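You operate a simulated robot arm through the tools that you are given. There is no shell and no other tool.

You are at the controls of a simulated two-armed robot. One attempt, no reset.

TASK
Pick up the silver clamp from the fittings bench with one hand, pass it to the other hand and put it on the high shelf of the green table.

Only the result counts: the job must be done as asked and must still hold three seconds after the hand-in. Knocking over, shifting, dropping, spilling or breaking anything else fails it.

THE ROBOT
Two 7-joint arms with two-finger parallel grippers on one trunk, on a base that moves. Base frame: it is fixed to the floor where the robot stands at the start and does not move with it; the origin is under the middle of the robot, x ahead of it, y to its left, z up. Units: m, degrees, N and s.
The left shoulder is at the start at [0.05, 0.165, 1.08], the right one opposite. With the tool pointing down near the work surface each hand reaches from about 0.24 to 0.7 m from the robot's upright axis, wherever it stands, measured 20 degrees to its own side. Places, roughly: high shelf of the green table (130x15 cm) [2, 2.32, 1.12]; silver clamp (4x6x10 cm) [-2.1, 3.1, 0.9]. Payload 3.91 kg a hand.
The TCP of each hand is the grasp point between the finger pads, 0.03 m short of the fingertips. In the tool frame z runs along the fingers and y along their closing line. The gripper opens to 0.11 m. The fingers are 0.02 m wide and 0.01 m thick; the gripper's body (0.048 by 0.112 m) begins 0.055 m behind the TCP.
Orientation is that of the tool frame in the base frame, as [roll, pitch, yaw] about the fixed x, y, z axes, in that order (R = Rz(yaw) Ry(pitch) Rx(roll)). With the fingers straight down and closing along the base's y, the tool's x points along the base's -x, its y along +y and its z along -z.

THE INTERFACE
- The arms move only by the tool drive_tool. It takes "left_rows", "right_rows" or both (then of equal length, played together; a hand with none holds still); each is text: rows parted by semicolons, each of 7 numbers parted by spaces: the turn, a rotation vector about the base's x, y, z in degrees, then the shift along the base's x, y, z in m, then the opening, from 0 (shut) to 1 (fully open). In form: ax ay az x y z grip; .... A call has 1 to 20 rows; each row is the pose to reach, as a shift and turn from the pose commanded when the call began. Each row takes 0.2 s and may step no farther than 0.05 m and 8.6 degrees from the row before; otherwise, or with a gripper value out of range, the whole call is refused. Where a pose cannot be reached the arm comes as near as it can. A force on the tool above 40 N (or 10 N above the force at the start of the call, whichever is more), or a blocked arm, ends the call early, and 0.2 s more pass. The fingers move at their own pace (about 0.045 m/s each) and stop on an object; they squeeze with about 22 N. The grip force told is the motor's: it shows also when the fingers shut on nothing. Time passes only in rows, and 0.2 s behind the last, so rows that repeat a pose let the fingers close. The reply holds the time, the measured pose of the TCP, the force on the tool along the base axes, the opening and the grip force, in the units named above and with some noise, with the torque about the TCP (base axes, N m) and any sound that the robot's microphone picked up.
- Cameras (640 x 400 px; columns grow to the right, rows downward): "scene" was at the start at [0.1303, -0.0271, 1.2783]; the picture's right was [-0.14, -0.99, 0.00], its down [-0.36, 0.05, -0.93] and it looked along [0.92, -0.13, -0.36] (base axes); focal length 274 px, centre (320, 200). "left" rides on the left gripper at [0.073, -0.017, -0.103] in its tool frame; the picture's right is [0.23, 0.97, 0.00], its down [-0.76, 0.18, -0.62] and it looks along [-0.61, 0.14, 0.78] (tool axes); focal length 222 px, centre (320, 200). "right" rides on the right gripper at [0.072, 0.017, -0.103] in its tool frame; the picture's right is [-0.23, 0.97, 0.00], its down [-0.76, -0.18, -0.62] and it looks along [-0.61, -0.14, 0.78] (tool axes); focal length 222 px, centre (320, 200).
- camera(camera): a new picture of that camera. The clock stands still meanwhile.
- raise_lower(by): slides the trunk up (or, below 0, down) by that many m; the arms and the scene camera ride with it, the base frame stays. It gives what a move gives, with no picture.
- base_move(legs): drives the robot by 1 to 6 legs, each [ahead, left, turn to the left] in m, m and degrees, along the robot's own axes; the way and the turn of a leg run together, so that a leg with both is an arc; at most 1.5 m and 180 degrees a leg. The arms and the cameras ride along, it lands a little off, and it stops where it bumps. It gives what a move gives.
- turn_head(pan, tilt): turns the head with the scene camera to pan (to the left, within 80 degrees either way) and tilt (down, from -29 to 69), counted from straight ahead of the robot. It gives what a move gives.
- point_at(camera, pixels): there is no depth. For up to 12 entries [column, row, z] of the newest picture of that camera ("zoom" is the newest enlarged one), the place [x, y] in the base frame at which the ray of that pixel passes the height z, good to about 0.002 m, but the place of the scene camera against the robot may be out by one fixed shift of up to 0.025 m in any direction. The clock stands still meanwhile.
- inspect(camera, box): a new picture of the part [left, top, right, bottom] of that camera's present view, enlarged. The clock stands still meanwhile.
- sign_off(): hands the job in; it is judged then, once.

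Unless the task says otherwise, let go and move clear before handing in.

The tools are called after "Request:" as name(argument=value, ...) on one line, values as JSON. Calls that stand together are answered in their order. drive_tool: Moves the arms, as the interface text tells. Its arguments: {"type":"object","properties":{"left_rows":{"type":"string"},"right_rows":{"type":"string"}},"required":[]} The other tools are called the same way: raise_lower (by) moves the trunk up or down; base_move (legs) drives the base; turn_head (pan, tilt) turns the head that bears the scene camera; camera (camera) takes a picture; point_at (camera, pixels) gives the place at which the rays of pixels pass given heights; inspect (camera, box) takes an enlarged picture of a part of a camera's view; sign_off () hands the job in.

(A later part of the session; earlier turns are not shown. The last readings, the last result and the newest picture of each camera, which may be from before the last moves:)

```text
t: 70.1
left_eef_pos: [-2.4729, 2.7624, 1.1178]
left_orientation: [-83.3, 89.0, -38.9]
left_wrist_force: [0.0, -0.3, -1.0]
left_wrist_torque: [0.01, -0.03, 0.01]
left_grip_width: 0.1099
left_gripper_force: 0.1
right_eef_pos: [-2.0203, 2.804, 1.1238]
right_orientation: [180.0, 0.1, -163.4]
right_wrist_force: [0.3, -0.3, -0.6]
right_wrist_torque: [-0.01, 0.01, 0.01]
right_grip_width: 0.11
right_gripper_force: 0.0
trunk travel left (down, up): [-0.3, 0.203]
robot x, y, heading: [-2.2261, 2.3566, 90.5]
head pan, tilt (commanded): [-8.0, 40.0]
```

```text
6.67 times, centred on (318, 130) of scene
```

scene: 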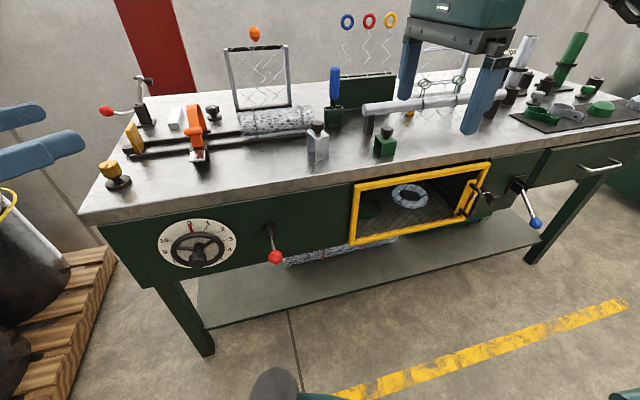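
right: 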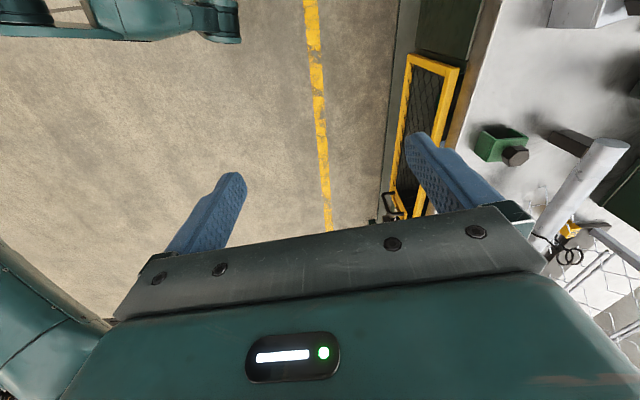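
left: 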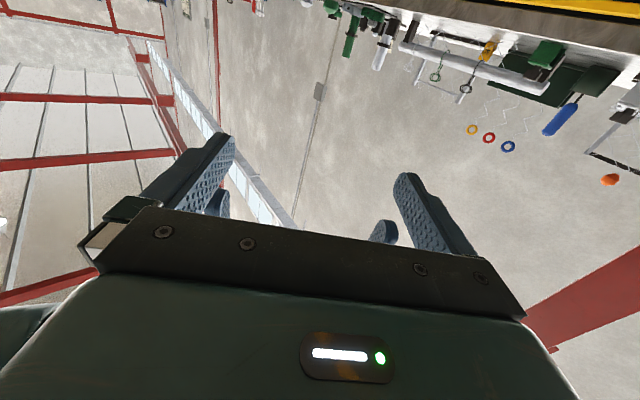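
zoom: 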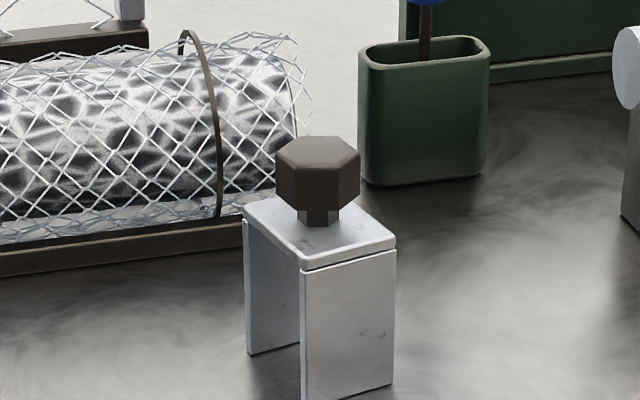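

The enlarged view shows the U-clamp clearly: top plate corners at (243,205), (305,262), (397,240), (335,193), knob above, and open on its left and right sides. I'll turn those corners into places and look down at my own base too.

Request:
point_at(camera="zoom", pixels=[[243, 208, 0.92], [304, 262, 0.92], [397, 242, 0.92], [345, 195, 0.92], [303, 400, 0.85], [393, 383, 0.85], [247, 354, 0.85], [318, 155, 0.95], [318, 225, 0.92], [300, 130, 0.92], [255, 215, 0.85], [360, 180, 0.85]])

Request:
turn_head(pan=0, tilt=69)

Request:
camera(camera="scene")

```text
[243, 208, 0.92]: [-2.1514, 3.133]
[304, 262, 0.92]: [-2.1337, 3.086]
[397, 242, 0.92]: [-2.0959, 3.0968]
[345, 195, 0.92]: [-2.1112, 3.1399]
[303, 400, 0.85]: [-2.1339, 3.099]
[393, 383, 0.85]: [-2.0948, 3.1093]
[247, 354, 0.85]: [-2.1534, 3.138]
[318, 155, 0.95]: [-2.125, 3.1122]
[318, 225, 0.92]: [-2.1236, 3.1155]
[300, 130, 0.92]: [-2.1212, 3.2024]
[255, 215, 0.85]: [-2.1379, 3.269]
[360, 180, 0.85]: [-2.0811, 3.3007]
```

```text
t: 71.0
left_eef_pos: [-2.4724, 2.7621, 1.117]
left_orientation: [-83.3, 89.0, -38.9]
left_wrist_force: [-0.3, 0.5, 0.2]
left_wrist_torque: [0.01, -0.01, 0.02]
left_grip_width: 0.1101
left_gripper_force: 0.1
right_eef_pos: [-2.0207, 2.8032, 1.1252]
right_orientation: [180.0, 0.0, -163.5]
right_wrist_force: [-0.7, 0.1, -0.4]
right_wrist_torque: [-0.01, 0.0, 0.01]
right_grip_width: 0.11
right_gripper_force: 0.1
trunk travel left (down, up): [-0.3, 0.203]
robot x, y, heading: [-2.2221, 2.3549, 90.7]
head pan, tilt (commanded): [0.0, 68.8]
```

```text
taken
```

scene: 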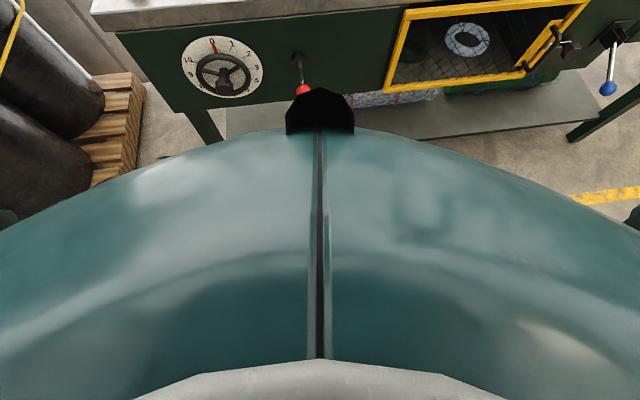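

The downward view only shows my own chest, so the base stays hidden, but the bench edge is at y ≈ 2.89 and the clamp centre at about (-2.123, 3.113), 0.76 m ahead: too far yet. I'll creep 0.15 m ahead to bring it to about 0.61 m.

Request:
base_move(legs=[[0.15, 0, 0]])

Request:
turn_head(pan=-8, tilt=45)

Request:
camera(camera="scene")

Request:
camera(camera="right")

```text
t: 72.4
left_eef_pos: [-2.4729, 2.9105, 1.1177]
left_orientation: [-85.1, 89.1, -40.6]
left_wrist_force: [-1.1, -0.7, 1.0]
left_wrist_torque: [-0.01, -0.01, 0.02]
left_grip_width: 0.11
left_gripper_force: 0.2
right_eef_pos: [-2.0224, 2.9509, 1.1247]
right_orientation: [180.0, 0.0, -163.5]
right_wrist_force: [0.4, -0.3, -0.9]
right_wrist_torque: [-0.01, 0.01, -0.01]
right_grip_width: 0.1101
right_gripper_force: 0.0
trunk travel left (down, up): [-0.3, 0.203]
robot x, y, heading: [-2.2251, 2.5038, 90.2]
head pan, tilt (commanded): [0.0, 68.8]
```

```text
t: 73.2
left_eef_pos: [-2.4726, 2.9084, 1.1178]
left_orientation: [-82.8, 89.1, -38.4]
left_wrist_force: [0.0, -0.1, -0.5]
left_wrist_torque: [-0.01, 0.03, 0.01]
left_grip_width: 0.1099
left_gripper_force: 0.1
right_eef_pos: [-2.0212, 2.9497, 1.1242]
right_orientation: [180.0, 0.0, -163.5]
right_wrist_force: [1.3, 0.9, -0.3]
right_wrist_torque: [0.03, -0.01, 0.01]
right_grip_width: 0.1099
right_gripper_force: 0.1
trunk travel left (down, up): [-0.3, 0.203]
robot x, y, heading: [-2.2238, 2.509, 90.5]
head pan, tilt (commanded): [-8.0, 45.0]
```

```text
taken
```

scene: 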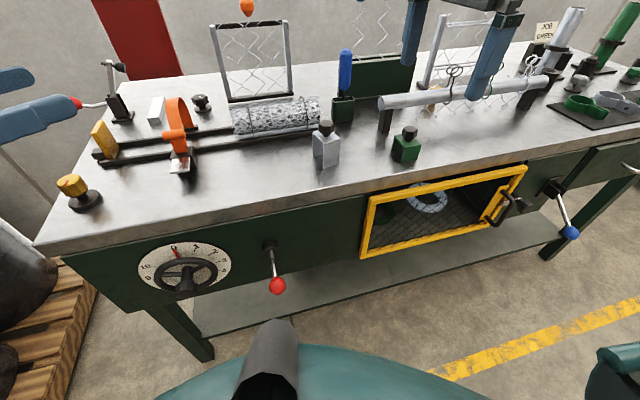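

```text
taken
```

right: 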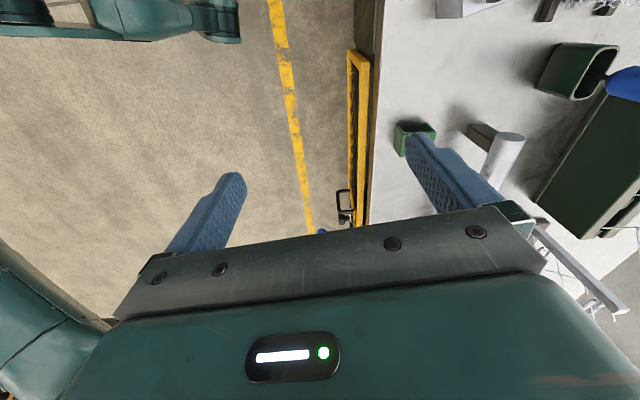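

The base stopped without bumping, and the clamp is at about (326,145) with the blue-handled tool at (345,70) behind it. I'll enlarge the area and measure the clamp, the blue handle and the roll for clearances.

Request:
inspect(camera="scene", box=[266, 40, 426, 180])

Request:
inspect(camera="scene", box=[290, 110, 362, 175])

Request:
point_at(camera="scene", pixels=[[343, 122, 0.85], [354, 120, 0.85], [346, 50, 1.05], [346, 50, 1.1], [346, 50, 1.15], [343, 100, 0.92], [322, 125, 0.87], [235, 135, 0.87], [315, 100, 0.93]])

```text
2.86 times, centred on (346, 110) of scene
```

zoom: 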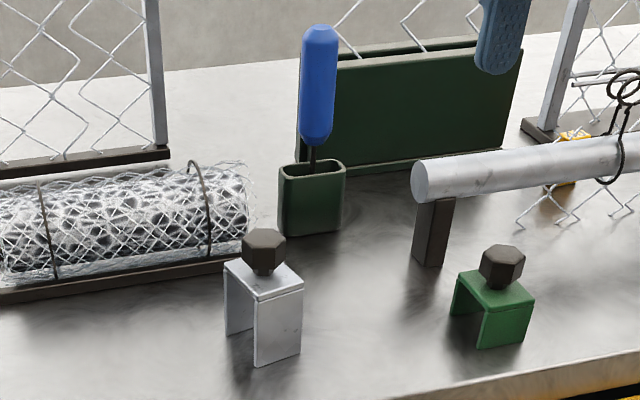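

```text
6.15 times, centred on (326, 142) of scene
```

zoom: 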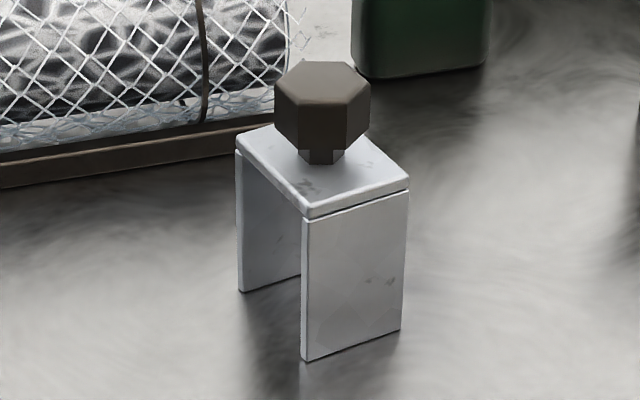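

```text
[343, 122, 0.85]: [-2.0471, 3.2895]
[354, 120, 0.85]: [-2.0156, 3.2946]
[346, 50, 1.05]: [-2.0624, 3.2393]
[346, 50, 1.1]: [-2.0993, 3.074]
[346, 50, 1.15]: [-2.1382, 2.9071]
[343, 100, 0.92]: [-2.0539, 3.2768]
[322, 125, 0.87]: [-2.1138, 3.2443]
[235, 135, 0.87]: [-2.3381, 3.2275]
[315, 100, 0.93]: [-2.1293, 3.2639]
```

The blue handle's top is near (-2.05, 3.30, 1.03) and the rail and roll start at y ≈ 3.24, leaving several centimetres behind the clamp for a finger. Now the clamp's corners from this enlarged view.

Request:
point_at(camera="zoom", pixels=[[236, 140, 0.92], [305, 212, 0.92], [409, 186, 0.92], [304, 361, 0.85], [401, 330, 0.85], [240, 292, 0.85], [322, 95, 0.95], [322, 155, 0.925], [305, 218, 0.915], [205, 160, 0.85], [0, 190, 0.85], [290, 100, 0.9]])

```text
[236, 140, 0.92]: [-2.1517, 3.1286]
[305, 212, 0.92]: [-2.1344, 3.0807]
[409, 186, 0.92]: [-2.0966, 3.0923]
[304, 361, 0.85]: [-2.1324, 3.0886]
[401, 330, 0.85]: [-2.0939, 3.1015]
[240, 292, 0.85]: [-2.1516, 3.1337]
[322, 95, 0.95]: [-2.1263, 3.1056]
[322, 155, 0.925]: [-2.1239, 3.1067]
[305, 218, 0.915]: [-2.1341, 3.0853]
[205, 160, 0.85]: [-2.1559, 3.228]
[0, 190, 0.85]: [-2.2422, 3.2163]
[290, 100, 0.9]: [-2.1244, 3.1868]
```

The clamp's centre comes out at about (-2.124, 3.114) with its 6 cm axis along 109°. To remove the scene camera's fixed shift, I'll compare the right fingertips' seen place with the measured hand pose.

Request:
inspect(camera="scene", box=[380, 0, 540, 120])

```text
3.33 times, centred on (460, 60) of scene
```

zoom: 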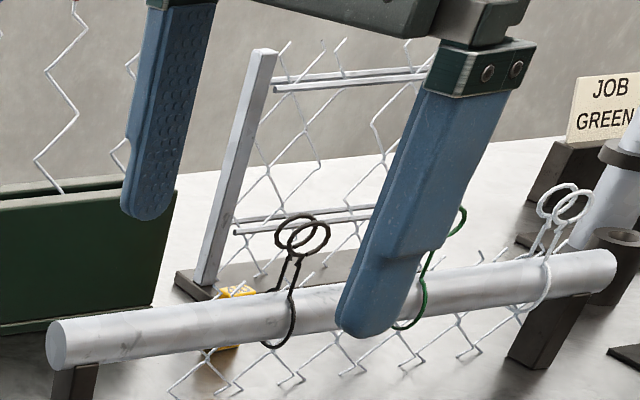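

Request:
point_at(camera="zoom", pixels=[[362, 332, 1.094], [147, 216, 1.094], [340, 318, 1.094], [122, 203, 1.094], [170, 205, 1.094]])

```text
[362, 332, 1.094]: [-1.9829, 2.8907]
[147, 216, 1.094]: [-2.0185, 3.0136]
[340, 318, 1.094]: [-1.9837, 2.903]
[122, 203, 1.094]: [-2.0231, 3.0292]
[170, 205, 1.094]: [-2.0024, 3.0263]
```

The seen fingertip midpoint (-2.001, 2.952) against the measured (-2.021, 2.950) shows the scene camera reads about 2 cm too far in +x, so the true clamp centre is near (-2.144, 3.112). I'll raise the trunk 0.1 m for reach and bring the right hand over the clamp, staying high.

Request:
raise_lower(by=0.1)

Request:
drive_tool(right_rows="0 0 0.5 -0.025 0.032 -0.005 1; 0 0 1 -0.05 0.064 -0.01 1; 0 0 1.5 -0.075 0.096 -0.02 1; 0 0 2 -0.1 0.128 -0.04 1; 0 0 2.5 -0.123 0.162 -0.06 1; 0 0 2.5 -0.123 0.162 -0.1 1")

Request:
camera(camera="right")

Request:
camera(camera="scene")

```text
t: 74.6
left_eef_pos: [-2.4721, 2.9094, 1.2195]
left_orientation: [-83.3, 89.1, -38.9]
left_wrist_force: [-1.1, -0.7, 0.1]
left_wrist_torque: [-0.01, -0.04, -0.01]
left_grip_width: 0.11
left_gripper_force: 0.1
right_eef_pos: [-2.0206, 2.9503, 1.2238]
right_orientation: [180.0, -0.1, -163.5]
right_wrist_force: [-0.4, 0.4, -0.4]
right_wrist_torque: [-0.01, 0.01, 0.0]
right_grip_width: 0.11
right_gripper_force: 0.0
trunk travel left (down, up): [-0.4, 0.103]
robot x, y, heading: [-2.2245, 2.5073, 90.3]
head pan, tilt (commanded): [-8.0, 45.0]
```

```text
t: 76.0
left_eef_pos: [-2.4709, 2.9103, 1.2189]
left_orientation: [-86.7, 89.2, -42.3]
left_wrist_force: [-0.1, -0.2, 0.5]
left_wrist_torque: [-0.06, -0.03, 0.01]
left_grip_width: 0.1099
left_gripper_force: 0.1
right_eef_pos: [-2.1428, 3.1131, 1.1256]
right_orientation: [179.9, 0.0, -160.9]
right_wrist_force: [0.2, -0.1, 0.1]
right_wrist_torque: [-0.01, 0.01, 0.02]
right_grip_width: 0.1099
right_gripper_force: 0.0
trunk travel left (down, up): [-0.4, 0.103]
robot x, y, heading: [-2.2271, 2.505, 90.3]
head pan, tilt (commanded): [-8.0, 45.0]
```

```text
taken
```

right: 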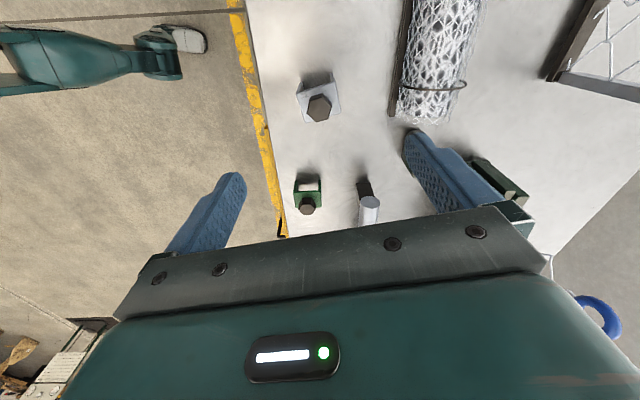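

```text
taken
```

scene: 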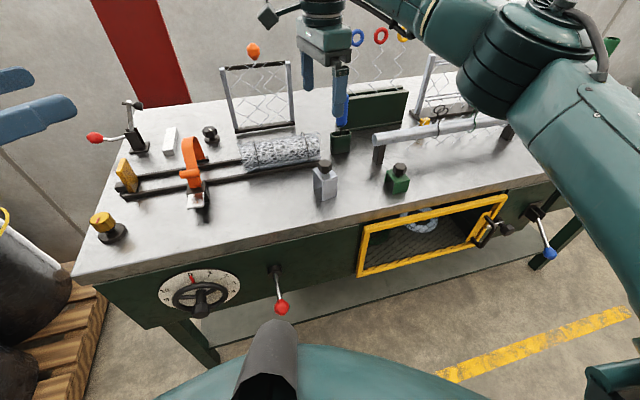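

The right camera now shows the silver clamp at (318,100) with the knob toward it and the roll's end at (430,100). I'll enlarge and measure it through this camera, which has no such shift.

Request:
inspect(camera="right", box=[270, 50, 366, 140])

```text
4.44 times, centred on (318, 95) of right
```

zoom: 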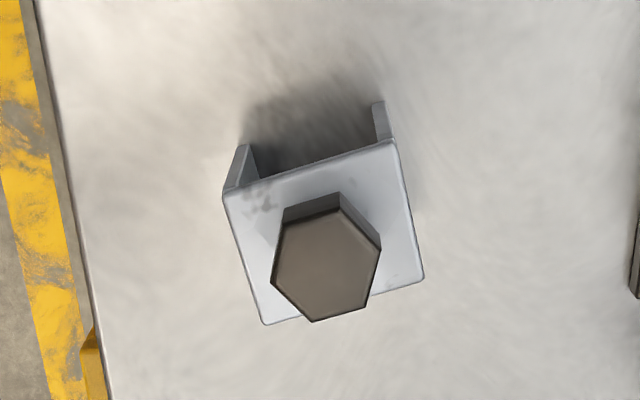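

Request:
point_at(camera="zoom", pixels=[[222, 195, 0.92], [397, 141, 0.92], [425, 281, 0.92], [264, 325, 0.92], [242, 145, 0.85], [379, 101, 0.85], [328, 262, 0.95], [237, 148, 0.85], [637, 295, 0.87], [637, 210, 0.87]])

```text
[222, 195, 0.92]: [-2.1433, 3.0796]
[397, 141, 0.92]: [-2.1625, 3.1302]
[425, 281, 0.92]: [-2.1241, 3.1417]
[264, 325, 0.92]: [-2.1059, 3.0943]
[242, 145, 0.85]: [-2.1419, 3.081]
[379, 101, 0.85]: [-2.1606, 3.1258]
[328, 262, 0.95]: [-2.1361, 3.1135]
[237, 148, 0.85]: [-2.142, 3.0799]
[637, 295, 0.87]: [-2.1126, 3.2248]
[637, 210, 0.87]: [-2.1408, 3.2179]
```

Through the right camera the clamp's centre is (-2.134, 3.1115), axis about 110°, top plate at 0.92, so I need +0.009 in x, -0.002 in y and +0.9° of yaw. I'll descend to a TCP height of 0.92, which leaves about 2.5 cm between the palm and the knob.

Request:
drive_tool(right_rows="0 0 0.9 0.009 -0.0016 0 0.95; 0 0 0.9 0.009 -0.0016 -0.04 0.95; 0 0 0.9 0.009 -0.0016 -0.08 0.95; 0 0 0.9 0.009 -0.0016 -0.115 0.95; 0 0 0.9 0.009 -0.0016 -0.125 0.95")

Request:
camera(camera="right")

Request:
camera(camera="scene")

```text
t: 77.2
left_eef_pos: [-2.4721, 2.9099, 1.2184]
left_orientation: [-83.2, 89.2, -38.7]
left_wrist_force: [-0.5, 0.2, 0.2]
left_wrist_torque: [0.01, 0.03, -0.01]
left_grip_width: 0.1102
left_gripper_force: 0.1
right_eef_pos: [-2.1339, 3.1117, 0.9999]
right_orientation: [180.0, 0.0, -160.1]
right_wrist_force: [0.1, 0.3, -0.3]
right_wrist_torque: [0.01, 0.01, -0.02]
right_grip_width: 0.1045
right_gripper_force: 0.0
trunk travel left (down, up): [-0.4, 0.103]
robot x, y, heading: [-2.2291, 2.5033, 90.3]
head pan, tilt (commanded): [-8.0, 45.0]
```

```text
taken
```

right: 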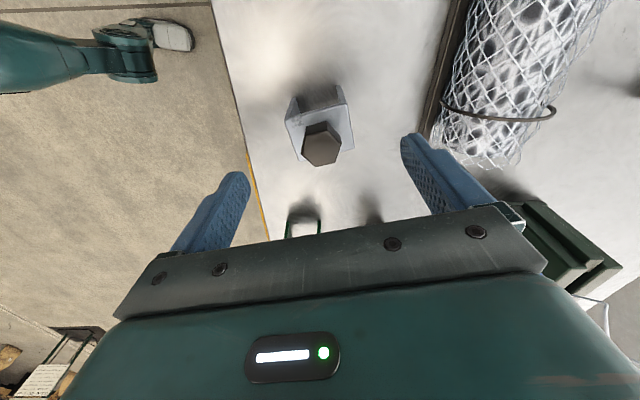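

```text
taken
```

scene: 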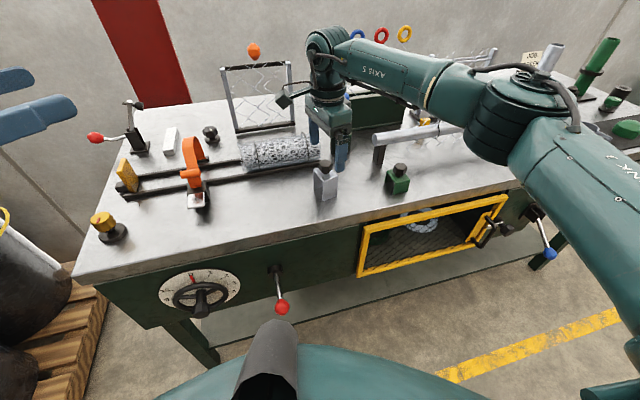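

The hand is at z 1.000 directly over it, with the clamp at (320,125) in the right view between the finger lines. I'll measure its corners once more from here before the last descent.

Request:
inspect(camera="right", box=[270, 70, 374, 175])

```text
3.81 times, centred on (322, 122) of right
```

zoom: 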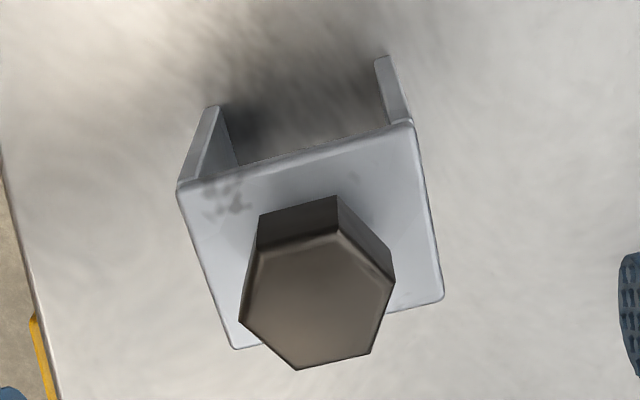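

Request:
point_at(camera="zoom", pixels=[[177, 187, 0.92], [413, 122, 0.92], [444, 298, 0.92], [232, 349, 0.92], [208, 106, 0.85], [382, 57, 0.85], [317, 295, 0.95]])

```text
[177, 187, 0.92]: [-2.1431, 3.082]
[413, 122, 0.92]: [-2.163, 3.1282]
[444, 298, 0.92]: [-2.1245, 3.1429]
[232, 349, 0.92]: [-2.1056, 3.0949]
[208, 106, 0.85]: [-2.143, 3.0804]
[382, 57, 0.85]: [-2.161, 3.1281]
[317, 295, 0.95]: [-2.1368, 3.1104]
```

The centre reads (-2.134, 3.112), matching the hand's (-2.134, 3.112), with the axis about 111°. I'll turn 1° more, descend to 0.92 and then close.

Request:
drive_tool(right_rows="0 0 1 0 0 -0.03 0.95; 0 0 1 0 0 -0.06 0.95; 0 0 1 0 0 -0.08 0.95; 0 0 1 0 0 -0.08 0.95")

Request:
camera(camera="right")

Request:
camera(camera="scene")

```text
t: 78.2
left_eef_pos: [-2.4715, 2.909, 1.2181]
left_orientation: [-83.0, 89.1, -38.5]
left_wrist_force: [0.1, 0.1, 0.1]
left_wrist_torque: [0.0, 0.02, 0.0]
left_grip_width: 0.11
left_gripper_force: 0.0
right_eef_pos: [-2.1351, 3.1088, 0.9194]
right_orientation: [-180.0, 0.0, -159.0]
right_wrist_force: [0.2, 0.1, 0.7]
right_wrist_torque: [0.01, 0.03, -0.05]
right_grip_width: 0.1046
right_gripper_force: 0.0
trunk travel left (down, up): [-0.4, 0.103]
robot x, y, heading: [-2.2229, 2.5082, 90.2]
head pan, tilt (commanded): [-8.0, 45.0]
```

```text
taken
```

right: 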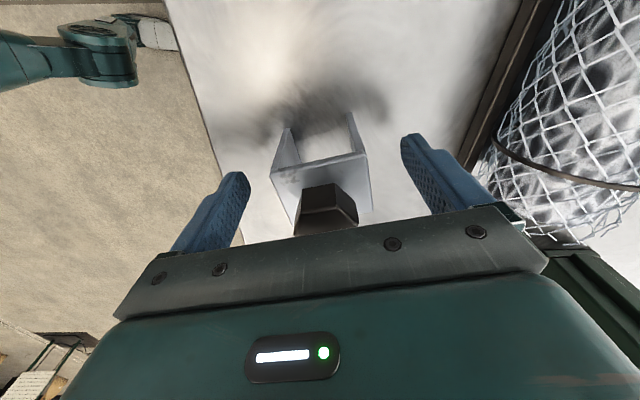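

```text
taken
```

scene: 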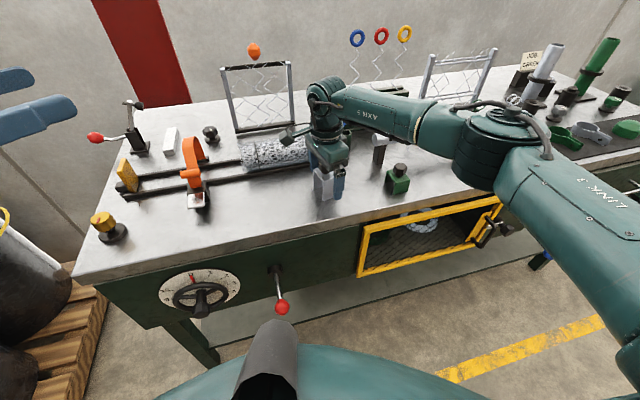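

The clamp sits evenly between the fingers (clamp columns 272-370, fingers at 240 and 405) and no force shows. I'll close the right hand.

Request:
drive_tool(right_rows="0 0 0 0 0 0 0.6; 0 0 0 0 0 0 0.4; 0 0 0 0 0 0 0.2; 0 0 0 0 0 0 0; 0 0 0 0 0 0 0; 0 0 0 0 0 0 0; 0 0 0 0 0 0 0")

Request:
camera(camera="right")

```text
t: 79.8
left_eef_pos: [-2.4728, 2.9094, 1.2192]
left_orientation: [-83.1, 89.1, -38.6]
left_wrist_force: [-0.2, 0.2, -0.1]
left_wrist_torque: [-0.02, -0.01, -0.01]
left_grip_width: 0.1099
left_gripper_force: 0.1
right_eef_pos: [-2.1356, 3.1099, 0.9211]
right_orientation: [-179.9, 0.0, -159.0]
right_wrist_force: [-1.0, -1.1, 0.5]
right_wrist_torque: [-0.02, 0.02, 0.0]
right_grip_width: 0.0519
right_gripper_force: 22.0
trunk travel left (down, up): [-0.4, 0.103]
robot x, y, heading: [-2.2257, 2.5033, 90.2]
head pan, tilt (commanded): [-8.0, 45.0]
```

```text
taken
```

right: 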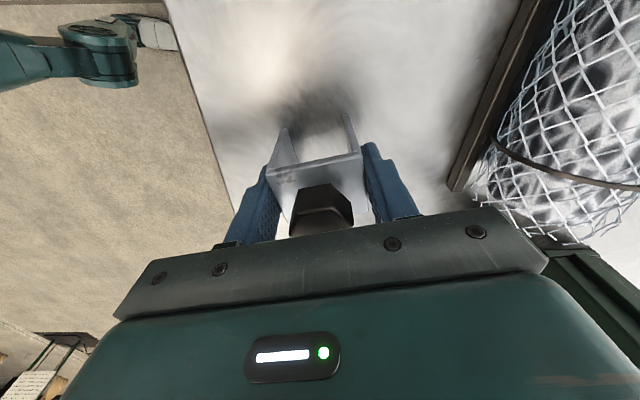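

The fingers stopped at 0.052 m on the clamp with 22 N. I'll lift straight up in small steps and watch the weight.

Request:
drive_tool(right_rows="0 0 0 0 0 0.01 0; 0 0 0 0 0 0.03 0; 0 0 0 0 0 0.06 0; 0 0 0 0 0 0.1 0; 0 0 0 0 0 0.14 0; 0 0 0 0 0 0.18 0; 0 0 0 0 0 0.2 0")

Request:
camera(camera="right")

Request:
camera(camera="scene")

```text
t: 81.4
left_eef_pos: [-2.4726, 2.9096, 1.2187]
left_orientation: [-83.5, 89.0, -39.0]
left_wrist_force: [-0.7, 0.6, -0.2]
left_wrist_torque: [0.02, -0.01, 0.04]
left_grip_width: 0.1102
left_gripper_force: 0.1
right_eef_pos: [-2.1355, 3.1085, 1.1188]
right_orientation: [-179.9, 0.0, -159.0]
right_wrist_force: [0.0, 0.5, -1.5]
right_wrist_torque: [0.01, 0.01, 0.02]
right_grip_width: 0.0302
right_gripper_force: 22.4
trunk travel left (down, up): [-0.4, 0.103]
robot x, y, heading: [-2.2226, 2.5053, 90.2]
head pan, tilt (commanded): [-8.0, 45.0]
```

```text
taken
```

right: 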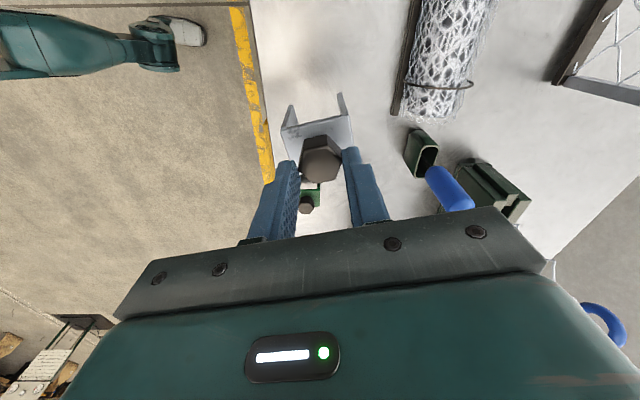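

```text
taken
```

scene: 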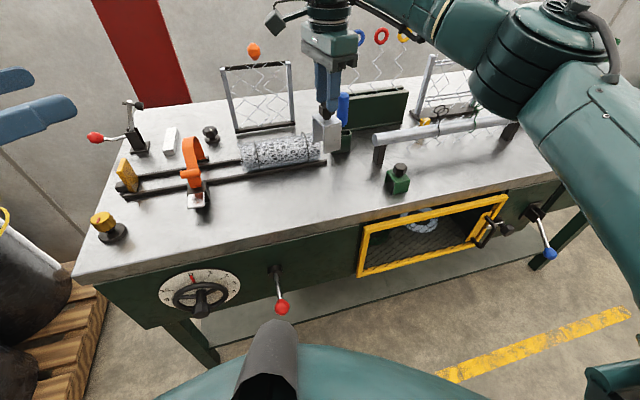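

The reading changed: the opening is now 0.030 m instead of 0.052, so the fingers slid off the plates and now hold the clamp by its knob; it has come up with the hand (about 1.5 N). I'll inspect closely before moving anything.

Request:
inspect(camera="right", box=[240, 80, 400, 220])

Request:
inspect(camera="scene", box=[280, 20, 380, 170])

```text
2.86 times, centred on (320, 150) of right
```

zoom: 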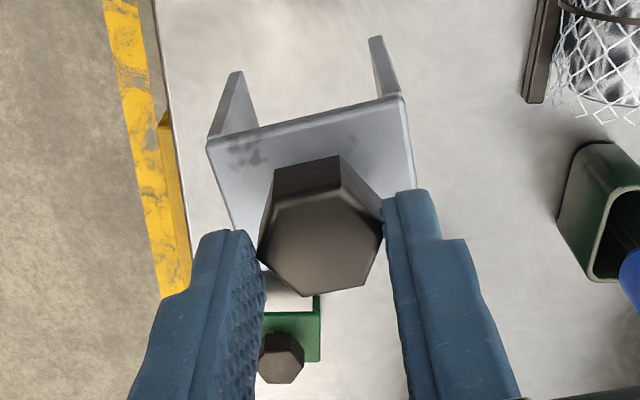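

```text
2.67 times, centred on (330, 95) of scene
```

zoom: 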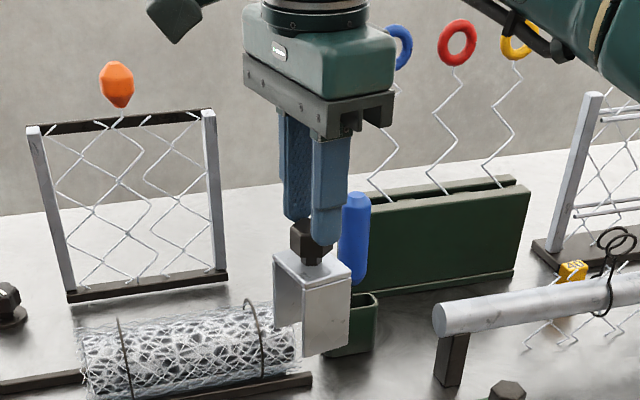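

The fingertips are holding only the upper part of the knob (zoom 260-385, rows 190-290), so this grip is not safe. I'll lower it gently back to the same spot on the bench, stopping about 2 cm above it first.

Request:
drive_tool(right_rows="0 0 0 0 0 -0.01 0; 0 0 0 0 0 -0.03 0; 0 0 0 0 0 -0.055 0; 0 0 0 0 0 -0.08 0; 0 0 0 0 0 -0.105 0; 0 0 0 0 0 -0.125 0; 0 0 0 0 0 -0.135 0")

Request:
inspect(camera="scene", box=[270, 90, 390, 210])

Request:
inspect(camera="right", box=[240, 80, 400, 220])

```text
t: 83.0
left_eef_pos: [-2.4729, 2.9088, 1.218]
left_orientation: [-83.9, 89.1, -39.5]
left_wrist_force: [0.5, -1.3, 0.0]
left_wrist_torque: [-0.02, 0.01, 0.03]
left_grip_width: 0.1101
left_gripper_force: 0.0
right_eef_pos: [-2.1331, 3.112, 0.9844]
right_orientation: [-180.0, 0.1, -159.1]
right_wrist_force: [-0.4, -0.3, -3.1]
right_wrist_torque: [0.03, 0.01, -0.01]
right_grip_width: 0.0301
right_gripper_force: 21.6
trunk travel left (down, up): [-0.4, 0.103]
robot x, y, heading: [-2.2247, 2.5049, 90.1]
head pan, tilt (commanded): [-8.0, 45.0]
```

```text
3.33 times, centred on (330, 150) of scene
```

zoom: 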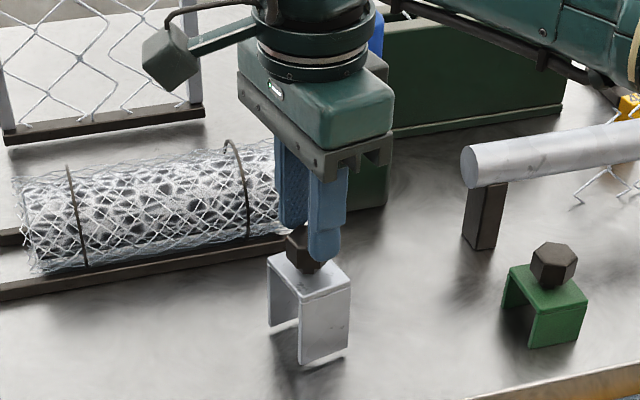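

```text
2.86 times, centred on (320, 150) of right
```

zoom: 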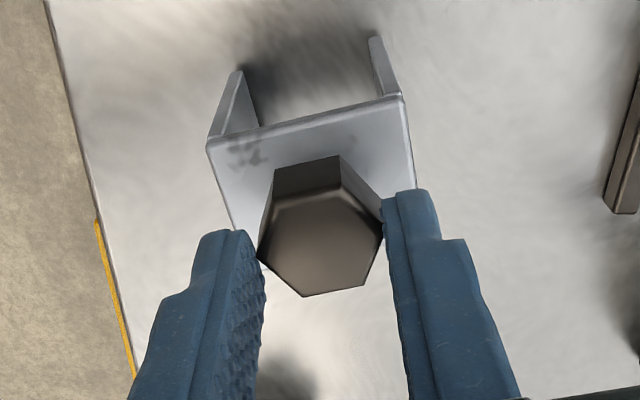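

The view is unchanged, so the knob grip is holding steadily, and the clamp hangs about 1 cm above the bench at its old spot. I'll lower in 3 mm steps until it rests.

Request:
drive_tool(right_rows="0 0 0 0 0 -0.004 0; 0 0 0 0 0 -0.008 0; 0 0 0 0 0 -0.011 0; 0 0 0 0 0 -0.014 0")

Request:
inspect(camera="scene", box=[280, 120, 380, 220])

```text
t: 84.0
left_eef_pos: [-2.4733, 2.907, 1.2187]
left_orientation: [-77.4, 89.2, -32.9]
left_wrist_force: [0.0, -0.3, -0.5]
left_wrist_torque: [-0.01, -0.02, -0.01]
left_grip_width: 0.1099
left_gripper_force: 0.1
right_eef_pos: [-2.1344, 3.1109, 0.9734]
right_orientation: [179.7, 0.0, -159.1]
right_wrist_force: [0.8, 0.2, 18.1]
right_wrist_torque: [0.04, -0.03, 0.02]
right_grip_width: 0.0305
right_gripper_force: 22.5
trunk travel left (down, up): [-0.4, 0.103]
robot x, y, heading: [-2.2236, 2.5033, 90.5]
head pan, tilt (commanded): [-8.0, 45.0]
```

```text
4.00 times, centred on (330, 170) of scene
```

zoom: 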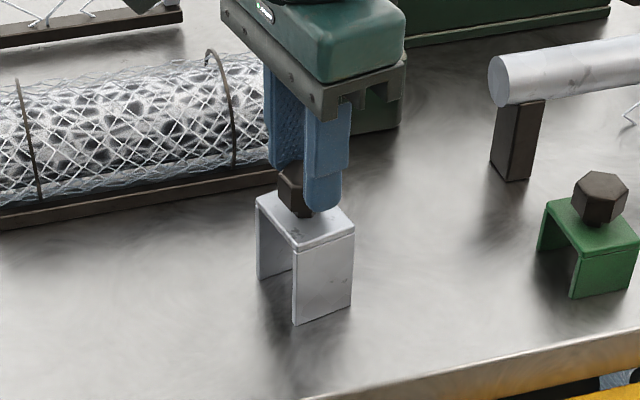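

The clamp rests on the bench and the knob grip took 18 N of push without slipping, so the knob grips far better than the plates. I'll open here, go 3 mm lower and re-close on the knob for more overlap, then lift a little and check.

Request:
drive_tool(right_rows="0 0 0 0 0 0 0.45; 0 0 0 0 0 0 0.45; 0 0 0 0 0 0 0.45; 0 0 0 0 0 -0.003 0.45; 0 0 0 0 0 -0.003 0.45")

Request:
inspect(camera="right", box=[240, 80, 400, 220])

Request:
inspect(camera="scene", box=[280, 120, 380, 220])

```text
t: 85.2
left_eef_pos: [-2.4723, 2.9075, 1.218]
left_orientation: [-83.0, 89.1, -38.6]
left_wrist_force: [0.2, -0.5, 0.2]
left_wrist_torque: [0.02, 0.0, 0.0]
left_grip_width: 0.11
left_gripper_force: 0.1
right_eef_pos: [-2.1342, 3.1109, 0.9675]
right_orientation: [-180.0, 0.0, -159.2]
right_wrist_force: [0.2, 0.5, 0.0]
right_wrist_torque: [0.01, 0.02, -0.03]
right_grip_width: 0.0495
right_gripper_force: 0.0
trunk travel left (down, up): [-0.4, 0.103]
robot x, y, heading: [-2.2257, 2.5052, 90.5]
head pan, tilt (commanded): [-8.0, 45.0]
```

```text
2.86 times, centred on (320, 150) of right
```

zoom: 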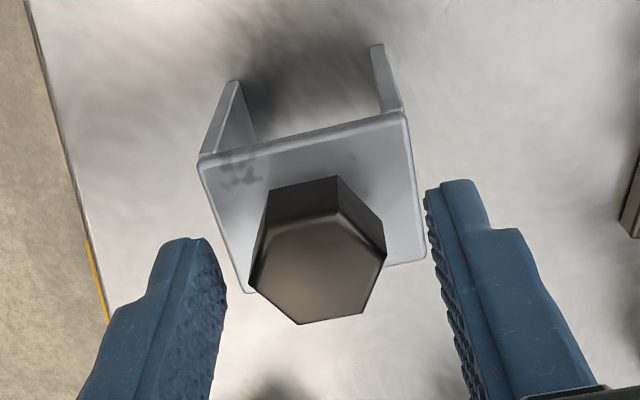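

```text
4.00 times, centred on (330, 170) of scene
```

zoom: 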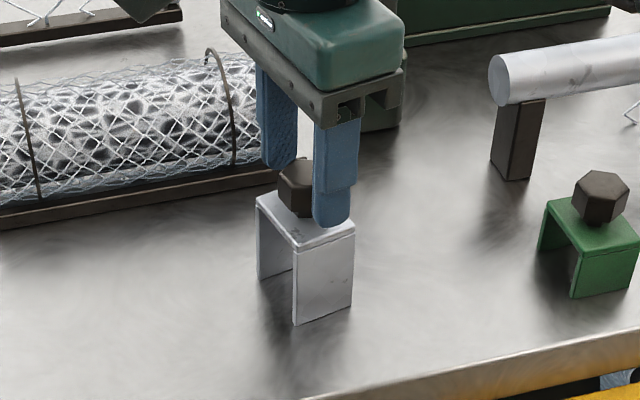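

The clamp stands upright where it was. I'll check the knob centre against the TCP before re-closing.

Request:
point_at(camera="zoom", pixels=[[318, 268, 0.95], [200, 160, 0.92], [406, 113, 0.92], [426, 258, 0.92], [248, 291, 0.92], [232, 82, 0.85], [376, 45, 0.85]])

```text
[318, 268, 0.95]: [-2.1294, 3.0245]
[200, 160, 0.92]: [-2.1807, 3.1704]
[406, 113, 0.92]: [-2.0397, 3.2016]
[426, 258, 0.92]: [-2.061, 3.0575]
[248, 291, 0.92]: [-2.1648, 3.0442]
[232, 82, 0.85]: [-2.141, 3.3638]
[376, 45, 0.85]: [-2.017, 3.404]
```

Those rays belonged to the scene enlargement, the newest one, so I'll retake the right-hand enlargement and measure on that.

Request:
inspect(camera="right", box=[240, 80, 400, 220])

Request:
point_at(camera="zoom", pixels=[[318, 268, 0.95], [198, 158, 0.92], [406, 113, 0.92], [426, 258, 0.92], [248, 291, 0.92], [232, 82, 0.85], [376, 45, 0.85], [251, 280, 0.95], [386, 250, 0.95]])

```text
2.86 times, centred on (320, 150) of right
```

zoom: 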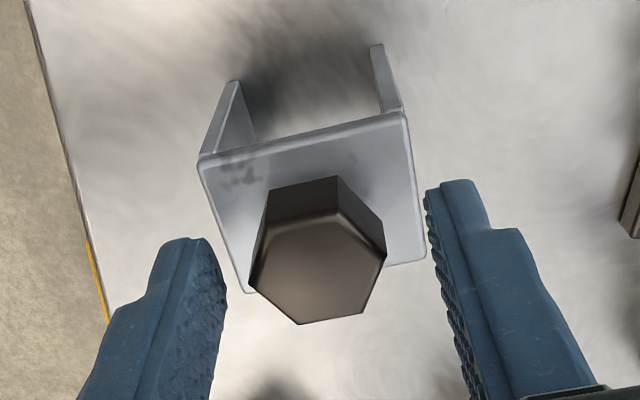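

```text
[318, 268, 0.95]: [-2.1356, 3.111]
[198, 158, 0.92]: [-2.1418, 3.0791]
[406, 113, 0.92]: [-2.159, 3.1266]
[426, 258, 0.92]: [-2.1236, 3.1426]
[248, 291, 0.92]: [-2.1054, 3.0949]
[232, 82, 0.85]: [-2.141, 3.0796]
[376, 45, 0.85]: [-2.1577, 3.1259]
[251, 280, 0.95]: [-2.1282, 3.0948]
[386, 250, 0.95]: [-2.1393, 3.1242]
```

The knob centre (-2.136, 3.111) matches the TCP (-2.134, 3.111), so I'll close on the knob again and lift gently by 3 cm.

Request:
drive_tool(right_rows="0 0 0 0 0 0 0.2; 0 0 0 0 0 0 0; 0 0 0 0 0 0 0; 0 0 0 0 0 0 0; 0 0 0 0 0 0 0; 0 0 0 0 0 0.004 0; 0 0 0 0 0 0.01 0; 0 0 0 0 0 0.02 0; 0 0 0 0 0 0.03 0; 0 0 0 0 0 0.03 0")

Request:
inspect(camera="right", box=[240, 80, 400, 220])

```text
t: 87.4
left_eef_pos: [-2.4724, 2.91, 1.2178]
left_orientation: [-84.0, 89.1, -39.6]
left_wrist_force: [0.0, 0.6, 0.4]
left_wrist_torque: [-0.02, -0.06, 0.03]
left_grip_width: 0.1101
left_gripper_force: 0.1
right_eef_pos: [-2.1332, 3.1114, 0.9978]
right_orientation: [-180.0, 0.0, -159.1]
right_wrist_force: [0.0, 0.1, -2.4]
right_wrist_torque: [0.02, 0.01, -0.02]
right_grip_width: 0.0309
right_gripper_force: 22.4
trunk travel left (down, up): [-0.4, 0.103]
robot x, y, heading: [-2.2272, 2.5088, 90.3]
head pan, tilt (commanded): [-8.0, 45.0]
```

```text
2.86 times, centred on (320, 150) of right
```

zoom: 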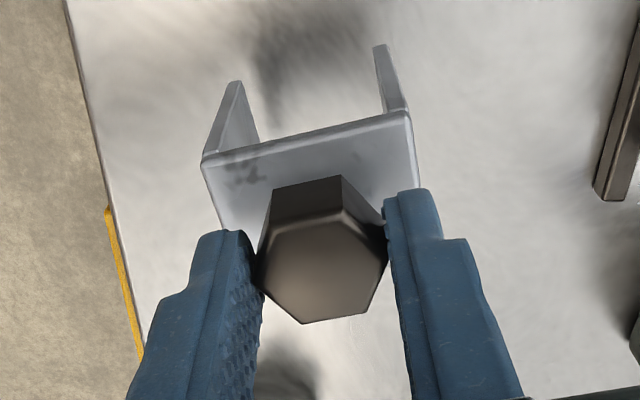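

The knob grip holds (0.031 m, about 2.4 N of weight, view steady). I'll lift it 0.15 m higher and then back the base away from the bench.

Request:
drive_tool(right_rows="0 0 0 0 0 0.02 0; 0 0 0 0 0 0.045 0; 0 0 0 0 0 0.07 0; 0 0 0 0 0 0.095 0; 0 0 0 0 0 0.12 0; 0 0 0 0 0 0.14 0; 0 0 0 0 0 0.15 0")

Request:
base_move(legs=[[-0.45, 0, 0]])

Request:
camera(camera="right")

Request:
camera(camera="scene")

```text
t: 89.0
left_eef_pos: [-2.4735, 2.9089, 1.2173]
left_orientation: [-83.7, 89.1, -39.1]
left_wrist_force: [-0.2, 0.2, -0.4]
left_wrist_torque: [0.0, -0.03, -0.01]
left_grip_width: 0.11
left_gripper_force: 0.0
right_eef_pos: [-2.1346, 3.1107, 1.1467]
right_orientation: [179.9, 0.0, -159.0]
right_wrist_force: [0.0, -0.4, -2.5]
right_wrist_torque: [-0.01, 0.01, -0.01]
right_grip_width: 0.0307
right_gripper_force: 21.5
trunk travel left (down, up): [-0.4, 0.103]
robot x, y, heading: [-2.2275, 2.5045, 89.8]
head pan, tilt (commanded): [-8.0, 45.0]
```

```text
t: 91.7
left_eef_pos: [-2.4695, 2.4644, 1.2182]
left_orientation: [-82.6, 89.0, -38.5]
left_wrist_force: [0.9, 0.1, -0.3]
left_wrist_torque: [0.0, -0.01, -0.01]
left_grip_width: 0.1101
left_gripper_force: 0.2
right_eef_pos: [-2.1287, 2.6645, 1.148]
right_orientation: [179.9, 0.0, -159.3]
right_wrist_force: [0.6, -0.2, -1.6]
right_wrist_torque: [0.02, -0.02, -0.04]
right_grip_width: 0.0306
right_gripper_force: 22.0
trunk travel left (down, up): [-0.4, 0.103]
robot x, y, heading: [-2.228, 2.0575, 90.1]
head pan, tilt (commanded): [-8.0, 45.0]
```

```text
taken
```

right: 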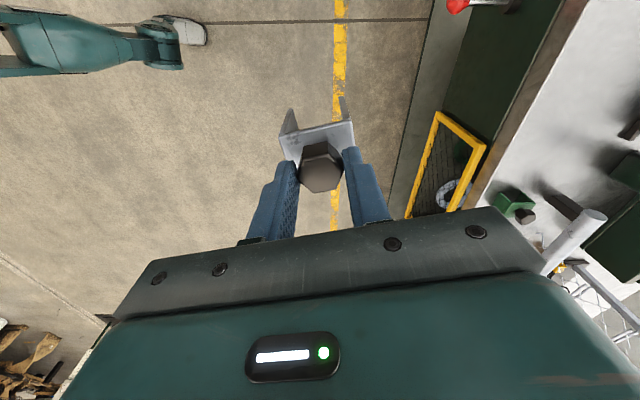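

```text
taken
```

scene: 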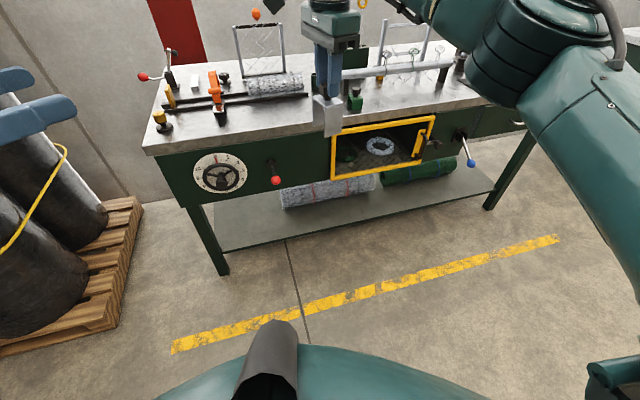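

The clamp is still firmly held at (318,160) in the right view, and the hands are over open floor. Since the left hand must take the knob on its other two faces, it should point along the right hand's closing line; I'll test the left hand pointing straight inward.

Request:
drive_tool(left_rows="0 0 -7.5 0.007 0.015 0 1; 0 0 -15 0.014 0.03 0 1; 0 0 -22.5 0.021 0.045 0 1; 0 0 -30 0.028 0.06 0 1; 0 0 -37.5 0.035 0.075 0 1; 0 0 -45 0.04 0.09 0 1; 0 0 -45 0.04 0.09 -0.04 1; 0 0 -45 0.04 0.09 -0.08 1; 0 0 -45 0.04 0.09 -0.1 1")

Request:
turn_head(pan=0, tilt=25)

Request:
camera(camera="scene")

```text
t: 93.7
left_eef_pos: [-2.4302, 2.5537, 1.1175]
left_orientation: [-81.3, 89.2, -82.2]
left_wrist_force: [0.4, -0.3, -0.1]
left_wrist_torque: [0.04, 0.0, 0.0]
left_grip_width: 0.1101
left_gripper_force: 0.0
right_eef_pos: [-2.1297, 2.6636, 1.1461]
right_orientation: [-180.0, 0.0, -159.3]
right_wrist_force: [0.2, 0.1, -2.1]
right_wrist_torque: [0.0, 0.0, 0.0]
right_grip_width: 0.0309
right_gripper_force: 22.4
trunk travel left (down, up): [-0.4, 0.103]
robot x, y, heading: [-2.223, 2.0625, 89.9]
head pan, tilt (commanded): [-8.0, 45.0]
```

```text
t: 94.5
left_eef_pos: [-2.4294, 2.5547, 1.1181]
left_orientation: [-83.3, 89.2, -84.3]
left_wrist_force: [-0.5, 0.7, 0.2]
left_wrist_torque: [-0.01, 0.01, -0.03]
left_grip_width: 0.1101
left_gripper_force: 0.1
right_eef_pos: [-2.1299, 2.666, 1.1469]
right_orientation: [179.9, -0.1, -159.3]
right_wrist_force: [-0.3, 0.8, -1.9]
right_wrist_torque: [-0.01, -0.01, 0.0]
right_grip_width: 0.031
right_gripper_force: 21.7
trunk travel left (down, up): [-0.4, 0.103]
robot x, y, heading: [-2.2256, 2.0624, 90.1]
head pan, tilt (commanded): [0.0, 25.0]
```

```text
taken
```

scene: 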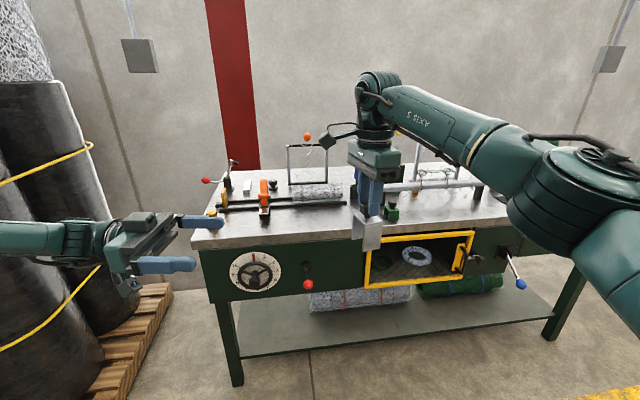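

The left hand reached the inward pose, pointing along base -1° at (-2.430, 2.554, 1.118). Now I'll turn the right hand back to its natural yaw (+68°) and bring the clamp to the meeting point near (-2.20, 2.56).

Request:
drive_tool(right_rows="0 0 6.8 -0.007 -0.01 0 0; 0 0 13.7 -0.014 -0.021 0 0; 0 0 20.5 -0.021 -0.031 0 0; 0 0 27.3 -0.028 -0.042 0 0; 0 0 34.2 -0.035 -0.052 0 0; 0 0 41 -0.042 -0.063 0 0; 0 0 47.8 -0.049 -0.073 0 0; 0 0 54.6 -0.056 -0.084 0 0; 0 0 61.5 -0.063 -0.094 0 0; 0 0 68.3 -0.07 -0.105 0 0; 0 0 68.3 -0.07 -0.105 0 0")

Request:
camera(camera="right")

Request:
camera(camera="scene")

Request:
camera(camera="left")

```text
t: 96.9
left_eef_pos: [-2.4299, 2.5549, 1.119]
left_orientation: [-83.6, 89.1, -84.6]
left_wrist_force: [-0.7, -0.4, -0.3]
left_wrist_torque: [0.02, 0.0, 0.0]
left_grip_width: 0.1099
left_gripper_force: 0.1
right_eef_pos: [-2.2013, 2.5598, 1.1469]
right_orientation: [-179.9, 0.1, -90.8]
right_wrist_force: [0.0, 0.3, -1.9]
right_wrist_torque: [-0.01, -0.01, -0.01]
right_grip_width: 0.0309
right_gripper_force: 22.4
trunk travel left (down, up): [-0.4, 0.103]
robot x, y, heading: [-2.2248, 2.061, 90.3]
head pan, tilt (commanded): [0.0, 25.0]
```

```text
taken
```

right: 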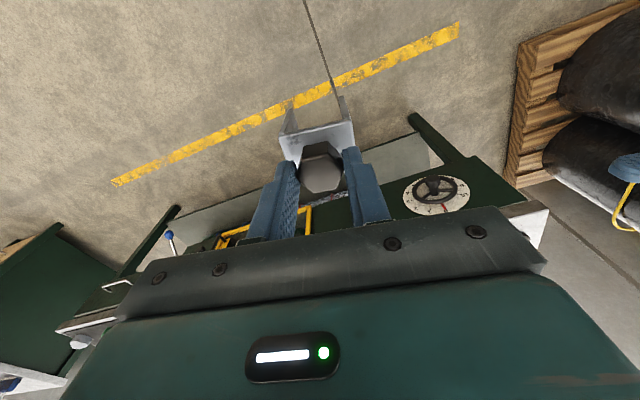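

```text
taken
```

scene: 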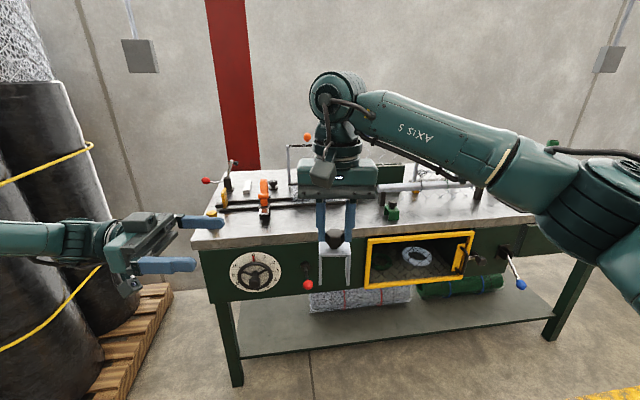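

```text
taken
```

left: 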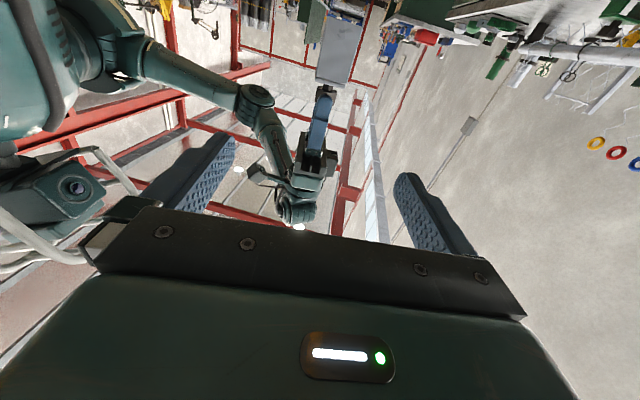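

The clamp now hangs with its open side toward me at (335,262) in the scene, and the left hand at (165,240) faces it. I'll measure the knob through the right camera to line up the left hand.

Request:
inspect(camera="right", box=[240, 80, 400, 220])

Request:
point_at(camera="zoom", pixels=[[325, 268, 1.1294], [255, 285, 1.1294], [388, 250, 1.1294], [202, 155, 1.0994], [410, 113, 1.0994]])

Request:
inspect(camera="scene", box=[280, 150, 400, 300])

```text
2.86 times, centred on (320, 150) of right
```

zoom: 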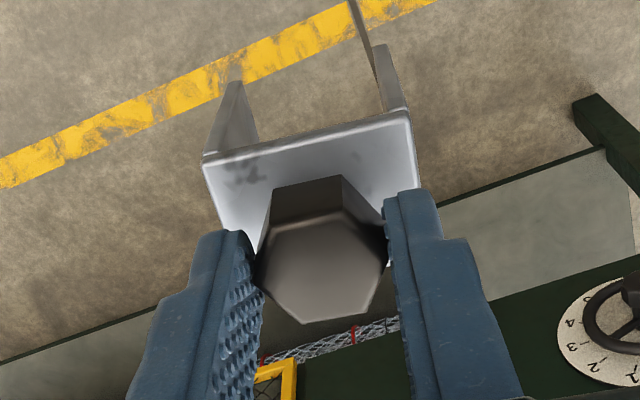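

```text
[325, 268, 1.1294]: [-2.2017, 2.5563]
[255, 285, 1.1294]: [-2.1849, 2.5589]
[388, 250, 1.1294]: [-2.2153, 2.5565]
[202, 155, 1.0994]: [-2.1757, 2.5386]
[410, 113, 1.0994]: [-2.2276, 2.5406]
```

```text
2.67 times, centred on (340, 225) of scene
```

zoom: 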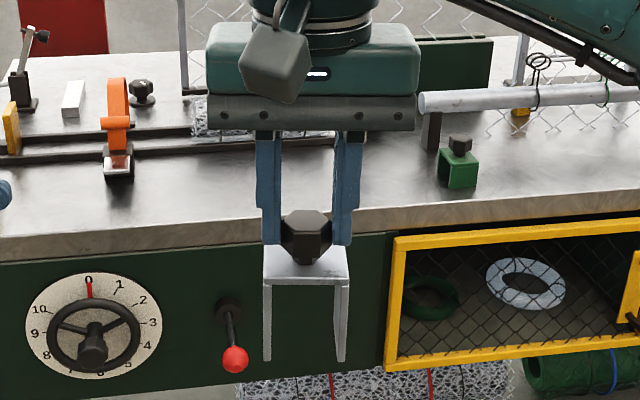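

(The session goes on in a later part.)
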